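You operate a simulated robot arm through the tools that you are given. There is no shell and no other tool. Be economical: measure what you need, move in short steps, check, and stop when the job is done.

The job below is to be done with a simulated robot arm. You get a single attempt, and the scene is never put back.

## Task
Stand the blue-capped jar beside the blue tin. It goes on the side that lies toward x +0.0, y +1.0 (a direction in the base frame), with about 3 cm between them.
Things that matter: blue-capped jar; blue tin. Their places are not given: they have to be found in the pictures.

It is judged by the outcome, as a careful person would: the job done as asked, and still so three seconds after it is handed in. It fails if anything else is knocked over, pushed out of place, dropped, spilled or broken.

## Robot
A 6-joint arm with a two-finger parallel gripper, fixed in place. Base frame: the origin is at the foot of the arm, x ahead of it, y to its left, z up; the work surface is at about z = 800. Units: mm, rad, N and s.
With the tool pointing down near the work surface it reaches from about 240 to 640 mm from the base axis. Its first joint turns from -1.152 to 1.152 rad. Payload 2.7 kg.
The tool frame sits at the grasp point between the pads (the TCP): z along the fingers, y along the line on which they close. The tips reach 23 mm beyond it. The gripper opens to 94 mm. The fingers are 38 mm wide and 10 mm thick; the gripper's body (54 by 96 mm) begins 39 mm behind the TCP.
Orientation is that of the tool frame in the base frame, as a unit quaternion [x, y, z, w]. With the fingers straight down and closing along the base's y, the tool's x points along the base's -x, its y along +y and its z along -z.

## Interface
- The arm moves only by the tool step_arm. Its arguments are lists of equal length, an entry for each row: "linear": the shift along the base's x, y, z in mm, a list of three; "delta_rot": the turn, a rotation vector about the base's x, y, z in degrees, a list of three. In form: {"linear": [[tx, ty, tz], ...], "delta_rot": [[rx, ry, rz], ...]}. A call has 1 to 12 rows; each row shifts and turns the commanded pose from where the row before left it. "grip" is the finger opening in mm, from 0 to 94, set as the call begins (left out, the last holds). Each row takes 0.2 s and may step no farther than 50 mm and 0.15 rad from the row before; otherwise, or with a gripper value out of range, the whole call is refused. A pose out of reach is approached as far as the arm can. The call stops where the force on the tool passes 40 N (or 10 N more than at its start, if that is more) or the arm is blocked; 0.2 s more then pass. The fingers move at their own pace (about 45 mm/s each) and stop on an object; they squeeze with about 26 N. The grip force told is the motor's: it shows also when the fingers shut on nothing. Time passes only in rows, and 0.2 s behind the last, so rows that do not move let the fingers close. The reply holds the time, the measured pose of the TCP, the force on the tool along the base axes, the opening and the grip force, in the units named above and with some noise.
- Cameras (640 x 400 px; columns grow to the right, rows downward): "scene" is fixed at [72.5, -437.3, 1389.8]; the picture's right is [0.77, -0.63, 0.00], its down [-0.45, -0.55, -0.71] and it looks along [0.45, 0.55, -0.71] (base axes); focal length 335 px, centre (320, 200). "wrist" rides on the gripper at [-39, 0, -44] in the tool frame; the picture's right is [0.00, -1.00, 0.00], its down [0.97, 0.00, -0.24] and it looks along [0.24, 0.00, 0.97] (tool axes); focal length 218 px, centre (320, 200).
- snapshot(camera): a new picture of that camera. No time passes.
- point_at(camera, pixels): there is no depth. For up to 12 entries [column, row, z] of the newest picture of that camera ("zoom" is the newest enlarged one), the place [x, y] in the base frame at which the ray of that pixel passes the height z, good to about 3 mm. No time passes.
- close_up(camera, box): a new picture of the part [left, top, right, bottom] of that camera's present view, enlarged. No time passes.
- close_job(): hands the job in; it is judged then, once.

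Keep the steps short. Do not move on a guess: measure, check each grasp and each placing, and mend mistakes. In all there are 60 turns and 22 pictures (those below and enlarged ones count). Leave the gripper open and the arm clear of the work at the hand-in unless told otherwise, and finish with a single line.

The tools are called as a command line: name --argument value ..., lists and objects as JSON in quotes. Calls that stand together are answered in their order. step_arm: Moves the arm, as the interface text tells. Its arguments: {"type":"object","properties":{"linear":{"type":"array","items":{"type":"array","items":{"type":"number"}}},"delta_rot":{"type":"array","items":{"type":"array","items":{"type":"number"}}},"grip":{"type":"number"}},"required":["linear","delta_rot"]} The other tools are called the same way: snapshot (camera) takes a picture; point_at (camera, pixels) gives the place at which the rays of pixels pass given heights; close_up (camera, box) takes an enlarged picture of a part of a camera's view; close_job () hands the job in.

At the start:

```text
time_s: 0.0
position: [431.7, -121.7, 1052.1]
tool_rot: [0.0, 1.0, -0.001, 0.001]
force: [0.4, -0.5, 0.0]
width: 93.9
grasp_force: 0.1
```

scene: 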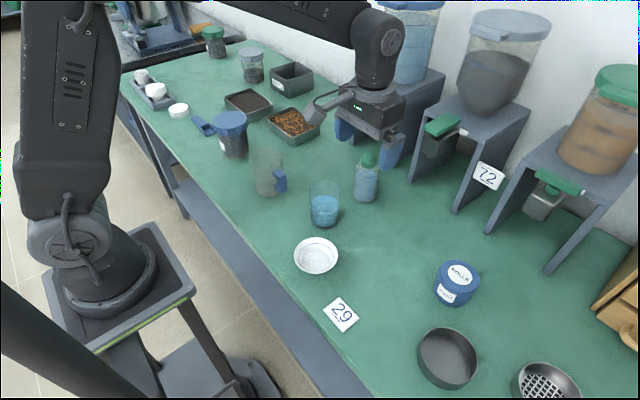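
wrist: 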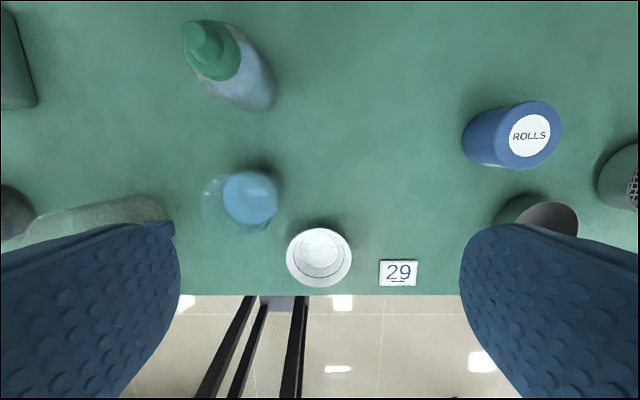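

I see a blue tin labelled "ROLLS" at about (457,283) in the scene view, and something with a blue cap at about (230,133). I'll enlarge both.

close_up --camera "scene" --box '[180, 80, 340, 180]'

close_up --camera "scene" --box '[380, 230, 540, 330]'

```text
4.00 times, centred on (260, 130) of scene
```

zoom: 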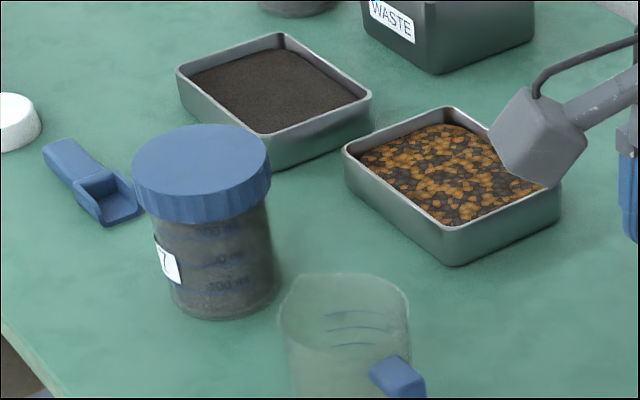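

```text
4.00 times, centred on (460, 280) of scene
```

zoom: 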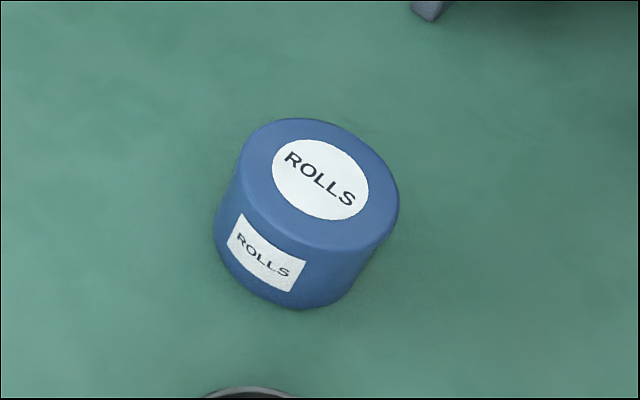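

The jar is the one with the blue ridged cap, with a scoop, a beaker and trays around it. The other object is the ROLLS tin. Next I'll measure points on both at several heights.

point_at --camera "scene" --pixels '[[235.7, 159.5, 800], [223, 153.5, 800], [249.3, 151, 800], [230, 118, 900], [230, 118, 920], [230, 118, 940], [213, 121, 920], [247.5, 117, 920], [233, 111, 920], [227, 125.5, 920], [269, 185, 800], [210.5, 131, 800]]'

point_at --camera "zoom" --pixels '[[290, 308, 800], [215, 250, 800], [365, 270, 800], [320, 185, 840], [320, 185, 850], [320, 185, 860], [238, 170, 850], [399, 200, 850], [340, 120, 850], [300, 249, 850], [245, 390, 800], [425, 20, 800]]'

```text
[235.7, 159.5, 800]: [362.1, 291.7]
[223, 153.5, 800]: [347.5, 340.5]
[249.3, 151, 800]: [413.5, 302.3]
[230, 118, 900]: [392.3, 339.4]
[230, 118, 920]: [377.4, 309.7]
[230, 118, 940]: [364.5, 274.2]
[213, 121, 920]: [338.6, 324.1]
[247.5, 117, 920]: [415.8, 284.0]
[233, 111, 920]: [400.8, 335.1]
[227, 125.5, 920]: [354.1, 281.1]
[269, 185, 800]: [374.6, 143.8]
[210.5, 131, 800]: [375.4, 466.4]
```

```text
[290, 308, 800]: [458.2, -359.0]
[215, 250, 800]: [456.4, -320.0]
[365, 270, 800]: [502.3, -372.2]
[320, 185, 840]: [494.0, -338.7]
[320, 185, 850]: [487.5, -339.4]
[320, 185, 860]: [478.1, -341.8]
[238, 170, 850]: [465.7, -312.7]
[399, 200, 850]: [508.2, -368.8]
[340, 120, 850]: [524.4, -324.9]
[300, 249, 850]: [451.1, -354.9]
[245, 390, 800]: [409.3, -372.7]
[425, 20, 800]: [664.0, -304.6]
```

The tin is near (487,-342) and the jar near (380,325), with a cap about 87 mm wide. I want a better look straight down at each one, so I'll move above the tin first and stay high.

step_arm --linear '[[10, -44, 0], [10, -44, 0], [10, -44, 0], [10, -44, 0], [10, -44, 0], [0, 0, 0]]' --delta_rot '[[0, 0, 0], [0, 0, 0], [0, 0, 0], [0, 0, 0], [0, 0, 0], [0, 0, 0]]'

snapshot --camera "wrist"

```text
time_s: 1.4
position: [480.5, -342.1, 1053.7]
tool_rot: [0.0, 1.0, 0.001, 0.0]
force: [-1.0, -0.5, -1.0]
width: 94.2
grasp_force: 0.0
```

```text
17 pictures are left
```

wrist: 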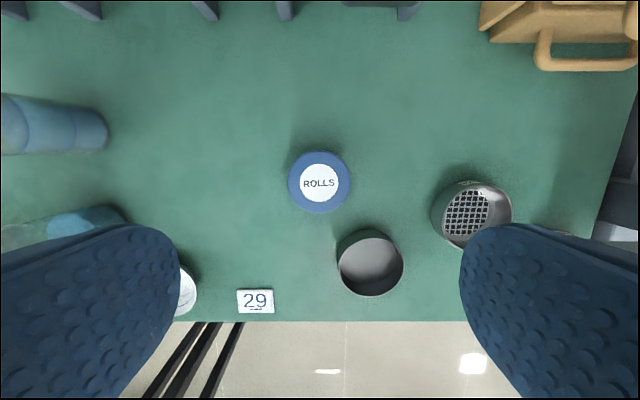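

The tin's top is nearly centred in the picture, spanning columns 288–350 and rows 151–213. I'll measure it, and also the free spot to its left.

point_at --camera "wrist" --pixels '[[288.5, 182, 850], [350.5, 182, 850], [319.5, 151, 850], [319.5, 213, 850], [319.5, 182, 850], [319.5, 182, 860], [107, 130, 800], [127, 220, 800], [198, 285, 800], [255, 290, 800], [220, 190, 800]]'

```text
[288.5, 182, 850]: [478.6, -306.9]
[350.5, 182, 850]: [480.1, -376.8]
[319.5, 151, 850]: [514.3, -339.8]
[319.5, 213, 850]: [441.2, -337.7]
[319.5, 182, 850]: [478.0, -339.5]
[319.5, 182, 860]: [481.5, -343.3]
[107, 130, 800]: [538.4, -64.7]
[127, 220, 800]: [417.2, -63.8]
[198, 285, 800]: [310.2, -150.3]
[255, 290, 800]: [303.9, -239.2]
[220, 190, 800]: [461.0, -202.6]
```

The tin's centre is about (479,-341), with a radius of about 35, and the spot on its +y side is clear. Now I'll fly high to the jar.

step_arm --linear '[[-6, 48, 4], [-6, 48, 4], [-6, 48, 4], [-6, 48, 4], [-6, 48, 4], [-6, 48, 4], [-6, 48, 4], [-6, 48, 0], [-6, 48, 0], [-6, 48, 0], [-6, 48, 0], [-6, 48, 0]]' --delta_rot '[[0, 0, 0], [0, 0, 0], [0, 0, 0], [0, 0, 0], [0, 0, 0], [0, 0, 0], [0, 0, 0], [0, 0, 0], [0, 0, 0], [0, 0, 0], [0, 0, 0], [0, 0, 0]]'

step_arm --linear '[[-8, 45, 0], [-8, 45, 0], [0, 0, 0]]' --delta_rot '[[0, 0, 0], [0, 0, 0], [0, 0, 0]]'

snapshot --camera "wrist"

```text
time_s: 4.0
position: [407.1, 234.3, 1081.2]
tool_rot: [0.001, 1.0, 0.0, 0.001]
force: [0.0, 0.4, 0.0]
width: 93.9
grasp_force: 0.1
```

```text
time_s: 4.8
position: [393.1, 322.7, 1080.0]
tool_rot: [0.001, 1.0, -0.001, 0.001]
force: [0.1, -0.3, -0.5]
width: 94.1
grasp_force: 0.0
```

```text
16 pictures are left
```

wrist: 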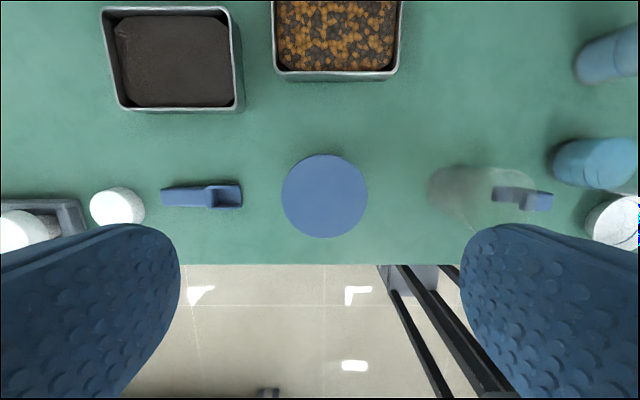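

The cap disc spans columns 282–367 and rows 154–238. The beaker starts at about column 428 and the scoop ends at about column 242. I'll measure these.

point_at --camera "wrist" --pixels '[[281.5, 196, 910], [367.5, 196, 910], [324.5, 154, 910], [324.5, 238, 910], [324.5, 196, 910], [324.5, 196, 920], [428, 190, 880], [428, 190, 900], [242, 196, 800], [335, 80, 830], [242, 105, 830]]'

close_up --camera "scene" --box '[200, 100, 264, 170]'

```text
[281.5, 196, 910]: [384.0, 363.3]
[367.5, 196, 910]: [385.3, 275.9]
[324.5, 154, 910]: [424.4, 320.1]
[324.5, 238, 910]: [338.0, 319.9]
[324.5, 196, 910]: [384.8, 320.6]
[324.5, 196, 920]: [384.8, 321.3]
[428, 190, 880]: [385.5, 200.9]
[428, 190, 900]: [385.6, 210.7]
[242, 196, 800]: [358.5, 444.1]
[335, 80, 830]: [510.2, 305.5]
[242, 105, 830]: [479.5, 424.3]
```

```text
5.71 times, centred on (232, 135) of scene
```

zoom: 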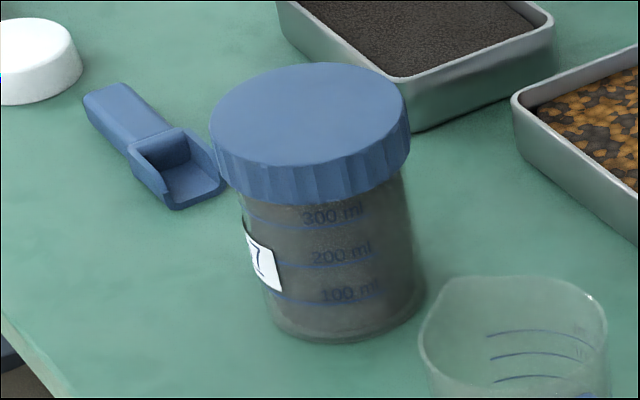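

The cap's centre is about (384,319), its top is at z≈911 and it is about 87 mm across, so the open fingers have roughly 3.5 mm to spare on each side. I'll centre over it, go down to TCP z≈965 and check the alignment.

step_arm --linear '[[-4.5, -2, -25], [-4.6, -2, -30], [0, 0, -30], [0, 0, -30], [0, 0, 0], [0, 0, 0]]' --delta_rot '[[0, 0, 0], [0, 0, 0], [0, 0, 0], [0, 0, 0], [0, 0, 0], [0, 0, 0]]' --grip 94

snapshot --camera "wrist"

```text
time_s: 6.2
position: [383.3, 318.7, 965.8]
tool_rot: [0.001, 1.0, 0.0, 0.001]
force: [0.4, 0.3, 0.8]
width: 94.1
grasp_force: 0.0
```

```text
14 pictures are left
```

wrist: 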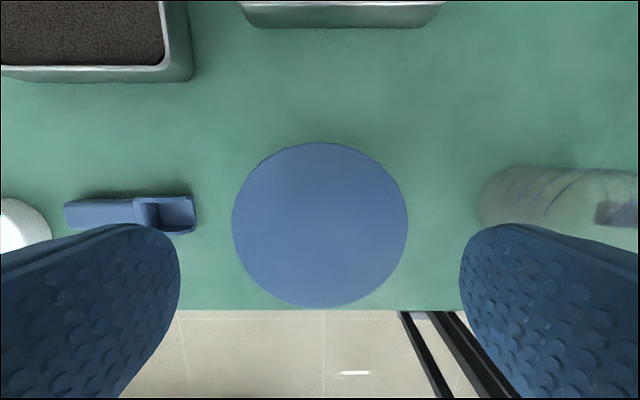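

The cap is centred between the fingers, at columns 232–408 (middle 320). In x it sits about 2 mm ahead. I'll descend to TCP z≈893 in small rows, which puts the tips just below the cap and keeps the gripper body clear of its top.

step_arm --linear '[[2, 0, -10], [0, 0, -12], [0, 0, -10], [0, 0, -10], [0, 0, -10], [0, 0, -10], [0, 0, -10], [0, 0, 0]]' --delta_rot '[[0, 0, 0], [0, 0, 0], [0, 0, 0], [0, 0, 0], [0, 0, 0], [0, 0, 0], [0, 0, 0], [0, 0, 0]]'

snapshot --camera "scene"

```text
time_s: 7.6
position: [387.7, 321.4, 913.4]
tool_rot: [-0.002, 1.0, 0.002, 0.003]
force: [-2.0, -3.3, 5.6]
width: 94.4
grasp_force: 0.1
stopped in row 6: the force on the tool passed its limit (the readings are from after the stop); the commanded pose is now the measured one
```

```text
13 pictures are left
```

scene: 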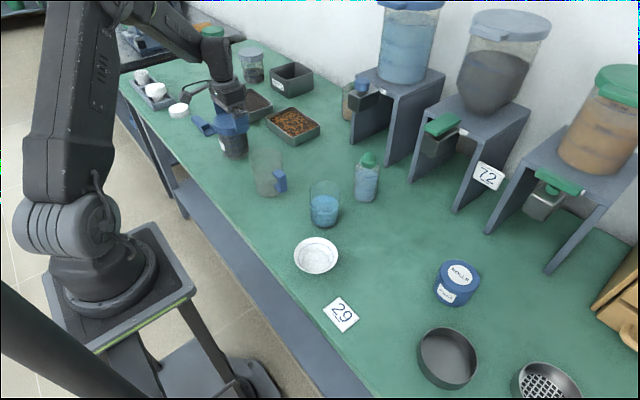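

The descent stopped at z=913 with a small sideways shift, so a finger is touching something. I'll look closely before doing anything else.

close_up --camera "scene" --box '[190, 70, 280, 170]'

snapshot --camera "wrist"

```text
4.00 times, centred on (235, 120) of scene
```

zoom: 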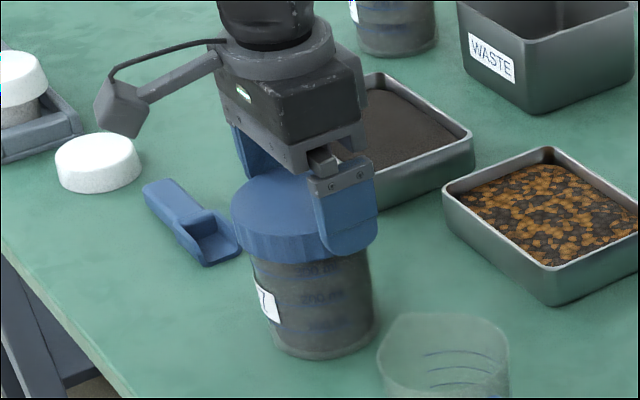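

```text
11 pictures are left
```

wrist: 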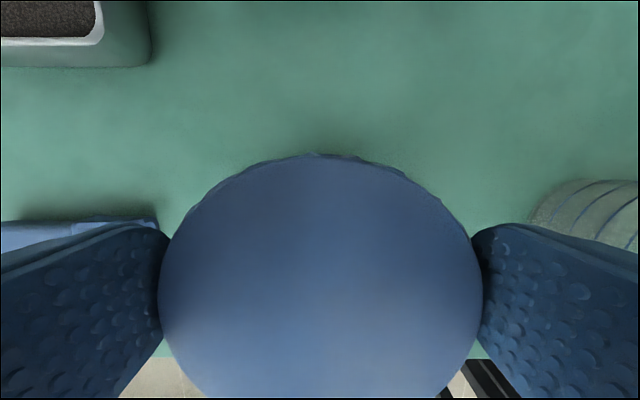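

The fingers are straddling the cap evenly, with about 22 mm of finger beside it on each side. They seem to have rubbed its ridges. That overlap is enough for a grip, so I'll close here without pushing farther.

step_arm --linear '[[0, 0, 0], [0, 0, 0], [0, 0, 0], [0, 0, 0]]' --delta_rot '[[0, 0, 0], [0, 0, 0], [0, 0, 0], [0, 0, 0]]' --grip 70

```text
time_s: 8.6
position: [388.1, 321.9, 913.2]
tool_rot: [-0.001, 1.0, 0.001, 0.004]
force: [-4.0, -4.3, 8.6]
width: 93.3
grasp_force: 25.5
```

The fingers closed on the cap at 93.3 mm with 25 N, so the cap's lower rim is wider than it looked and the fit was snug. I'll try a small slow lift and check.

step_arm --linear '[[0, 0, 3], [0, 0, 4], [0, 0, 5], [0, 0, 5], [0, 0, 0], [0, 0, 0]]' --delta_rot '[[0, 0, 0], [0, 0, 0], [0, 0, 0], [0, 0, 0], [0, 0, 0], [0, 0, 0]]'

close_up --camera "scene" --box '[190, 70, 280, 170]'

```text
time_s: 10.0
position: [387.1, 321.2, 929.4]
tool_rot: [-0.001, 1.0, 0.001, 0.005]
force: [-0.2, 0.0, -3.4]
width: 93.0
grasp_force: 25.9
```

```text
4.00 times, centred on (235, 120) of scene
```

zoom: 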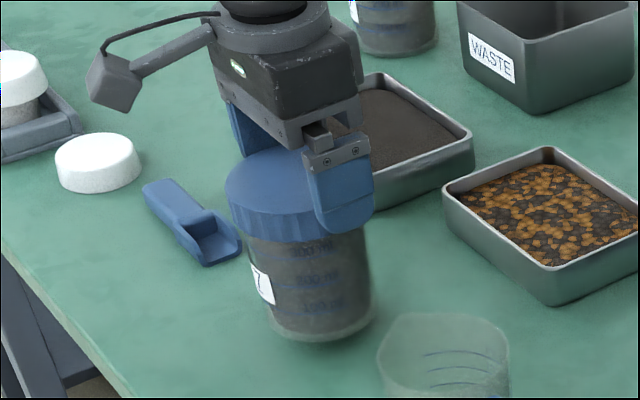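

The whole jar hangs firmly with its cap on, about 350 g. I'll lift it straight up to TCP z≈1090, so the jar's bottom clears everything.

step_arm --linear '[[0, 0, 15], [0, 0, 25], [0, 0, 30], [0, 0, 30], [0, 0, 30], [0, 0, 30], [0, 0, 0]]' --delta_rot '[[0, 0, 0], [0, 0, 0], [0, 0, 0], [0, 0, 0], [0, 0, 0], [0, 0, 0], [0, 0, 0]]'

```text
time_s: 11.6
position: [389.0, 321.3, 1090.5]
tool_rot: [-0.001, 1.0, 0.0, 0.002]
force: [0.4, -0.4, -3.6]
width: 93.0
grasp_force: 26.4
```

The jar is still held. I'll carry it toward the tin's +y side in moderate steps.

step_arm --linear '[[2, -12, 0], [4, -22, 0], [5, -32, 0], [5, -34, 0], [5, -34, 0], [5, -34, 0], [5, -34, 0], [5, -34, 0], [5, -34, 0], [5, -34, 0], [5, -28, 0], [0, -12, 0]]' --delta_rot '[[0, 0, 0], [0, 0, 0], [0, 0, 0], [0, 0, 0], [0, 0, 0], [0, 0, 0], [0, 0, 0], [0, 0, 0], [0, 0, 0], [0, 0, 0], [0, 0, 0], [0, 0, 0]]'

step_arm --linear '[[2, -14, 0], [5, -26, 0], [6, -34, 0], [6, -34, 0], [6, -34, 0], [6, -34, 0], [6, -24, 0], [4, -10, 0], [0, 0, 0]]' --delta_rot '[[0, 0, 0], [0, 0, 0], [0, 0, 0], [0, 0, 0], [0, 0, 0], [0, 0, 0], [0, 0, 0], [0, 0, 0], [0, 0, 0]]'

```text
time_s: 14.2
position: [439.0, -23.8, 1088.9]
tool_rot: [-0.001, 1.0, 0.0, 0.004]
force: [-0.7, -0.8, -3.7]
width: 92.9
grasp_force: 26.0
```

```text
time_s: 16.2
position: [479.2, -232.8, 1090.8]
tool_rot: [-0.002, 1.0, 0.002, 0.004]
force: [-0.3, -0.5, -4.1]
width: 93.0
grasp_force: 25.9
```

The jar is over the spot. I'll lower it to TCP z≈930, about 17 mm above the table, and take a picture.

step_arm --linear '[[0, 0, -15], [0, 0, -25], [0, 0, -30], [0, 0, -30], [0, 0, -30], [0, 0, -20], [0, 0, -10], [0, 0, 0]]' --delta_rot '[[0, 0, 0], [0, 0, 0], [0, 0, 0], [0, 0, 0], [0, 0, 0], [0, 0, 0], [0, 0, 0], [0, 0, 0]]'

close_up --camera "scene" --box '[350, 180, 510, 320]'

```text
time_s: 18.0
position: [479.5, -232.7, 929.1]
tool_rot: [-0.002, 1.0, 0.001, 0.004]
force: [0.1, -0.2, -3.2]
width: 92.9
grasp_force: 26.0
```

```text
2.86 times, centred on (430, 250) of scene
```

zoom: 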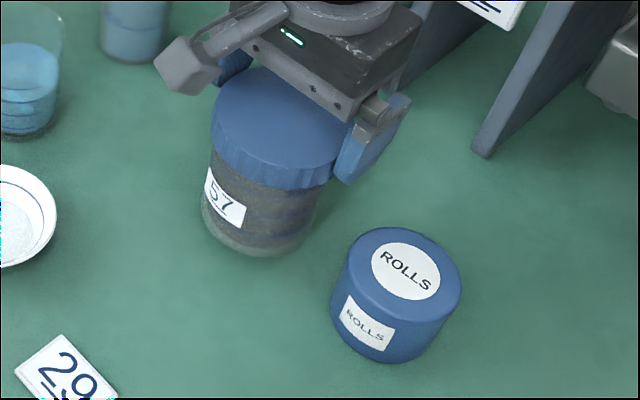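

The position looks right and nothing is touching. I'll lower slowly until the base meets the table, expected near z≈913.

step_arm --linear '[[0, 0, -6], [0, 0, -4], [0, 0, -3], [0, 0, -2], [0, 0, 0], [0, 0, 0]]' --delta_rot '[[0, 0, 0], [0, 0, 0], [0, 0, 0], [0, 0, 0], [0, 0, 0], [0, 0, 0]]'

```text
time_s: 19.4
position: [480.3, -232.3, 914.9]
tool_rot: [0.0, 1.0, 0.0, 0.004]
force: [-0.5, 0.0, -0.3]
width: 92.8
grasp_force: 26.0
```

The weight has almost gone from the tool, from -3.4 to -0.3 N. I'll go down 1 mm more to seat it.

step_arm --linear '[[0, 0, -1], [0, 0, 0]]' --delta_rot '[[0, 0, 0], [0, 0, 0]]'

```text
time_s: 20.0
position: [480.7, -232.6, 914.5]
tool_rot: [0.0, 1.0, 0.001, 0.004]
force: [-2.1, -0.7, 7.6]
width: 92.7
grasp_force: 26.0
```

The jar is seated, with the table pushing up at 7.6 N. I'll open fully and wait for the fingers to settle.

step_arm --linear '[[0, 0, 0], [0, 0, 0], [0, 0, 0]]' --delta_rot '[[0, 0, 0], [0, 0, 0], [0, 0, 0]]' --grip 94

step_arm --linear '[[0, 0, 2], [0, 0, 2], [0, 0, 2], [0, 0, 2], [0, 0, 0]]' --delta_rot '[[0, 0, 0], [0, 0, 0], [0, 0, 0], [0, 0, 0], [0, 0, 0]]'

close_up --camera "scene" --box '[350, 180, 510, 320]'

```text
time_s: 20.8
position: [479.9, -233.3, 914.0]
tool_rot: [-0.001, 1.0, 0.0, 0.004]
force: [2.4, -1.5, 2.5]
width: 94.1
grasp_force: 0.1
```

```text
time_s: 22.0
position: [480.5, -233.8, 921.2]
tool_rot: [-0.001, 1.0, 0.001, 0.004]
force: [-0.7, -0.4, -0.5]
width: 94.0
grasp_force: 0.0
```

```text
2.86 times, centred on (430, 250) of scene
```

zoom: 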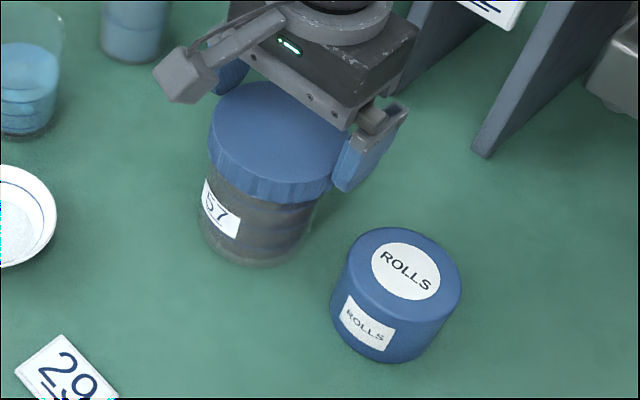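

The jar stayed on the table and no load is left on the tool. I'll rise slowly past the cap, then higher, and look down.

step_arm --linear '[[0, 0, 3], [0, 0, 4], [0, 0, 5], [0, 0, 8], [0, 0, 15], [0, 0, 30], [0, 0, 35], [0, 0, 35], [0, 0, 0]]' --delta_rot '[[0, 0, 0], [0, 0, 0], [0, 0, 0], [0, 0, 0], [0, 0, 0], [0, 0, 0], [0, 0, 0], [0, 0, 0], [0, 0, 0]]'

snapshot --camera "wrist"

```text
time_s: 24.0
position: [479.2, -233.4, 1057.4]
tool_rot: [-0.001, 1.0, 0.0, 0.004]
force: [-0.3, -0.1, 0.0]
width: 93.9
grasp_force: 0.1
```

```text
7 pictures are left
```

wrist: 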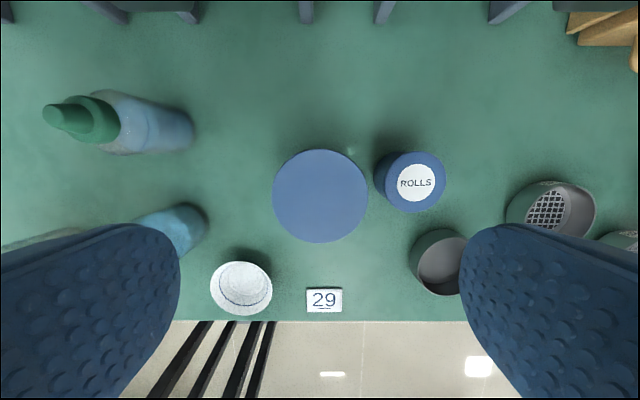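

The jar stands upright beside the tin. I'll measure the gap, with cap columns 273–368 and tin top columns 385–446.

point_at --camera "wrist" --pixels '[[273, 196, 911], [368, 196, 911], [320.5, 149, 911], [320.5, 243, 911], [374, 182, 800], [446, 182, 850], [385, 182, 850], [416, 182, 850]]'

close_up --camera "scene" --box '[350, 180, 510, 320]'

```text
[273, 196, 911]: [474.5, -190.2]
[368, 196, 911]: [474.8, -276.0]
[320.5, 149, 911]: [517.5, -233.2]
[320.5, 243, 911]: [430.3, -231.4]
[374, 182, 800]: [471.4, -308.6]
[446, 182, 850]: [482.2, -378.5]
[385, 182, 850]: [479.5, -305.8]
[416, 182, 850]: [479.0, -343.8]
```

```text
2.86 times, centred on (430, 250) of scene
```

zoom: 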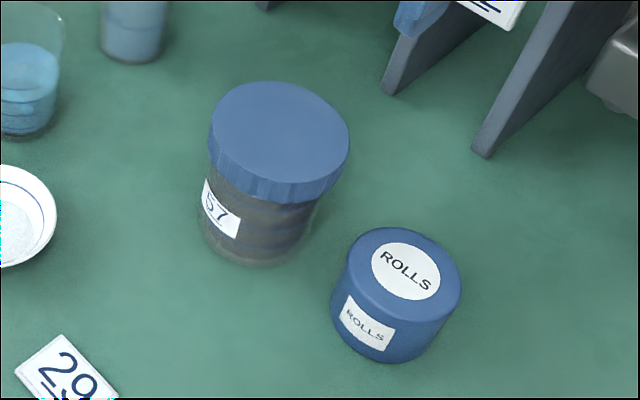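

The cap edge is at y≈-276 and the tin edge at y≈-306, so the gap is about 30 mm. The two are aligned in x to within about 5 mm, the jar is upright, the tin hasn't moved, and the gripper is open and well above. I'll hand the job in.

close_job

```text
The job is handed in.
```

The blue-capped jar stands upright on the +y side of the blue tin, about 3 cm from it, and nothing else was disturbed.
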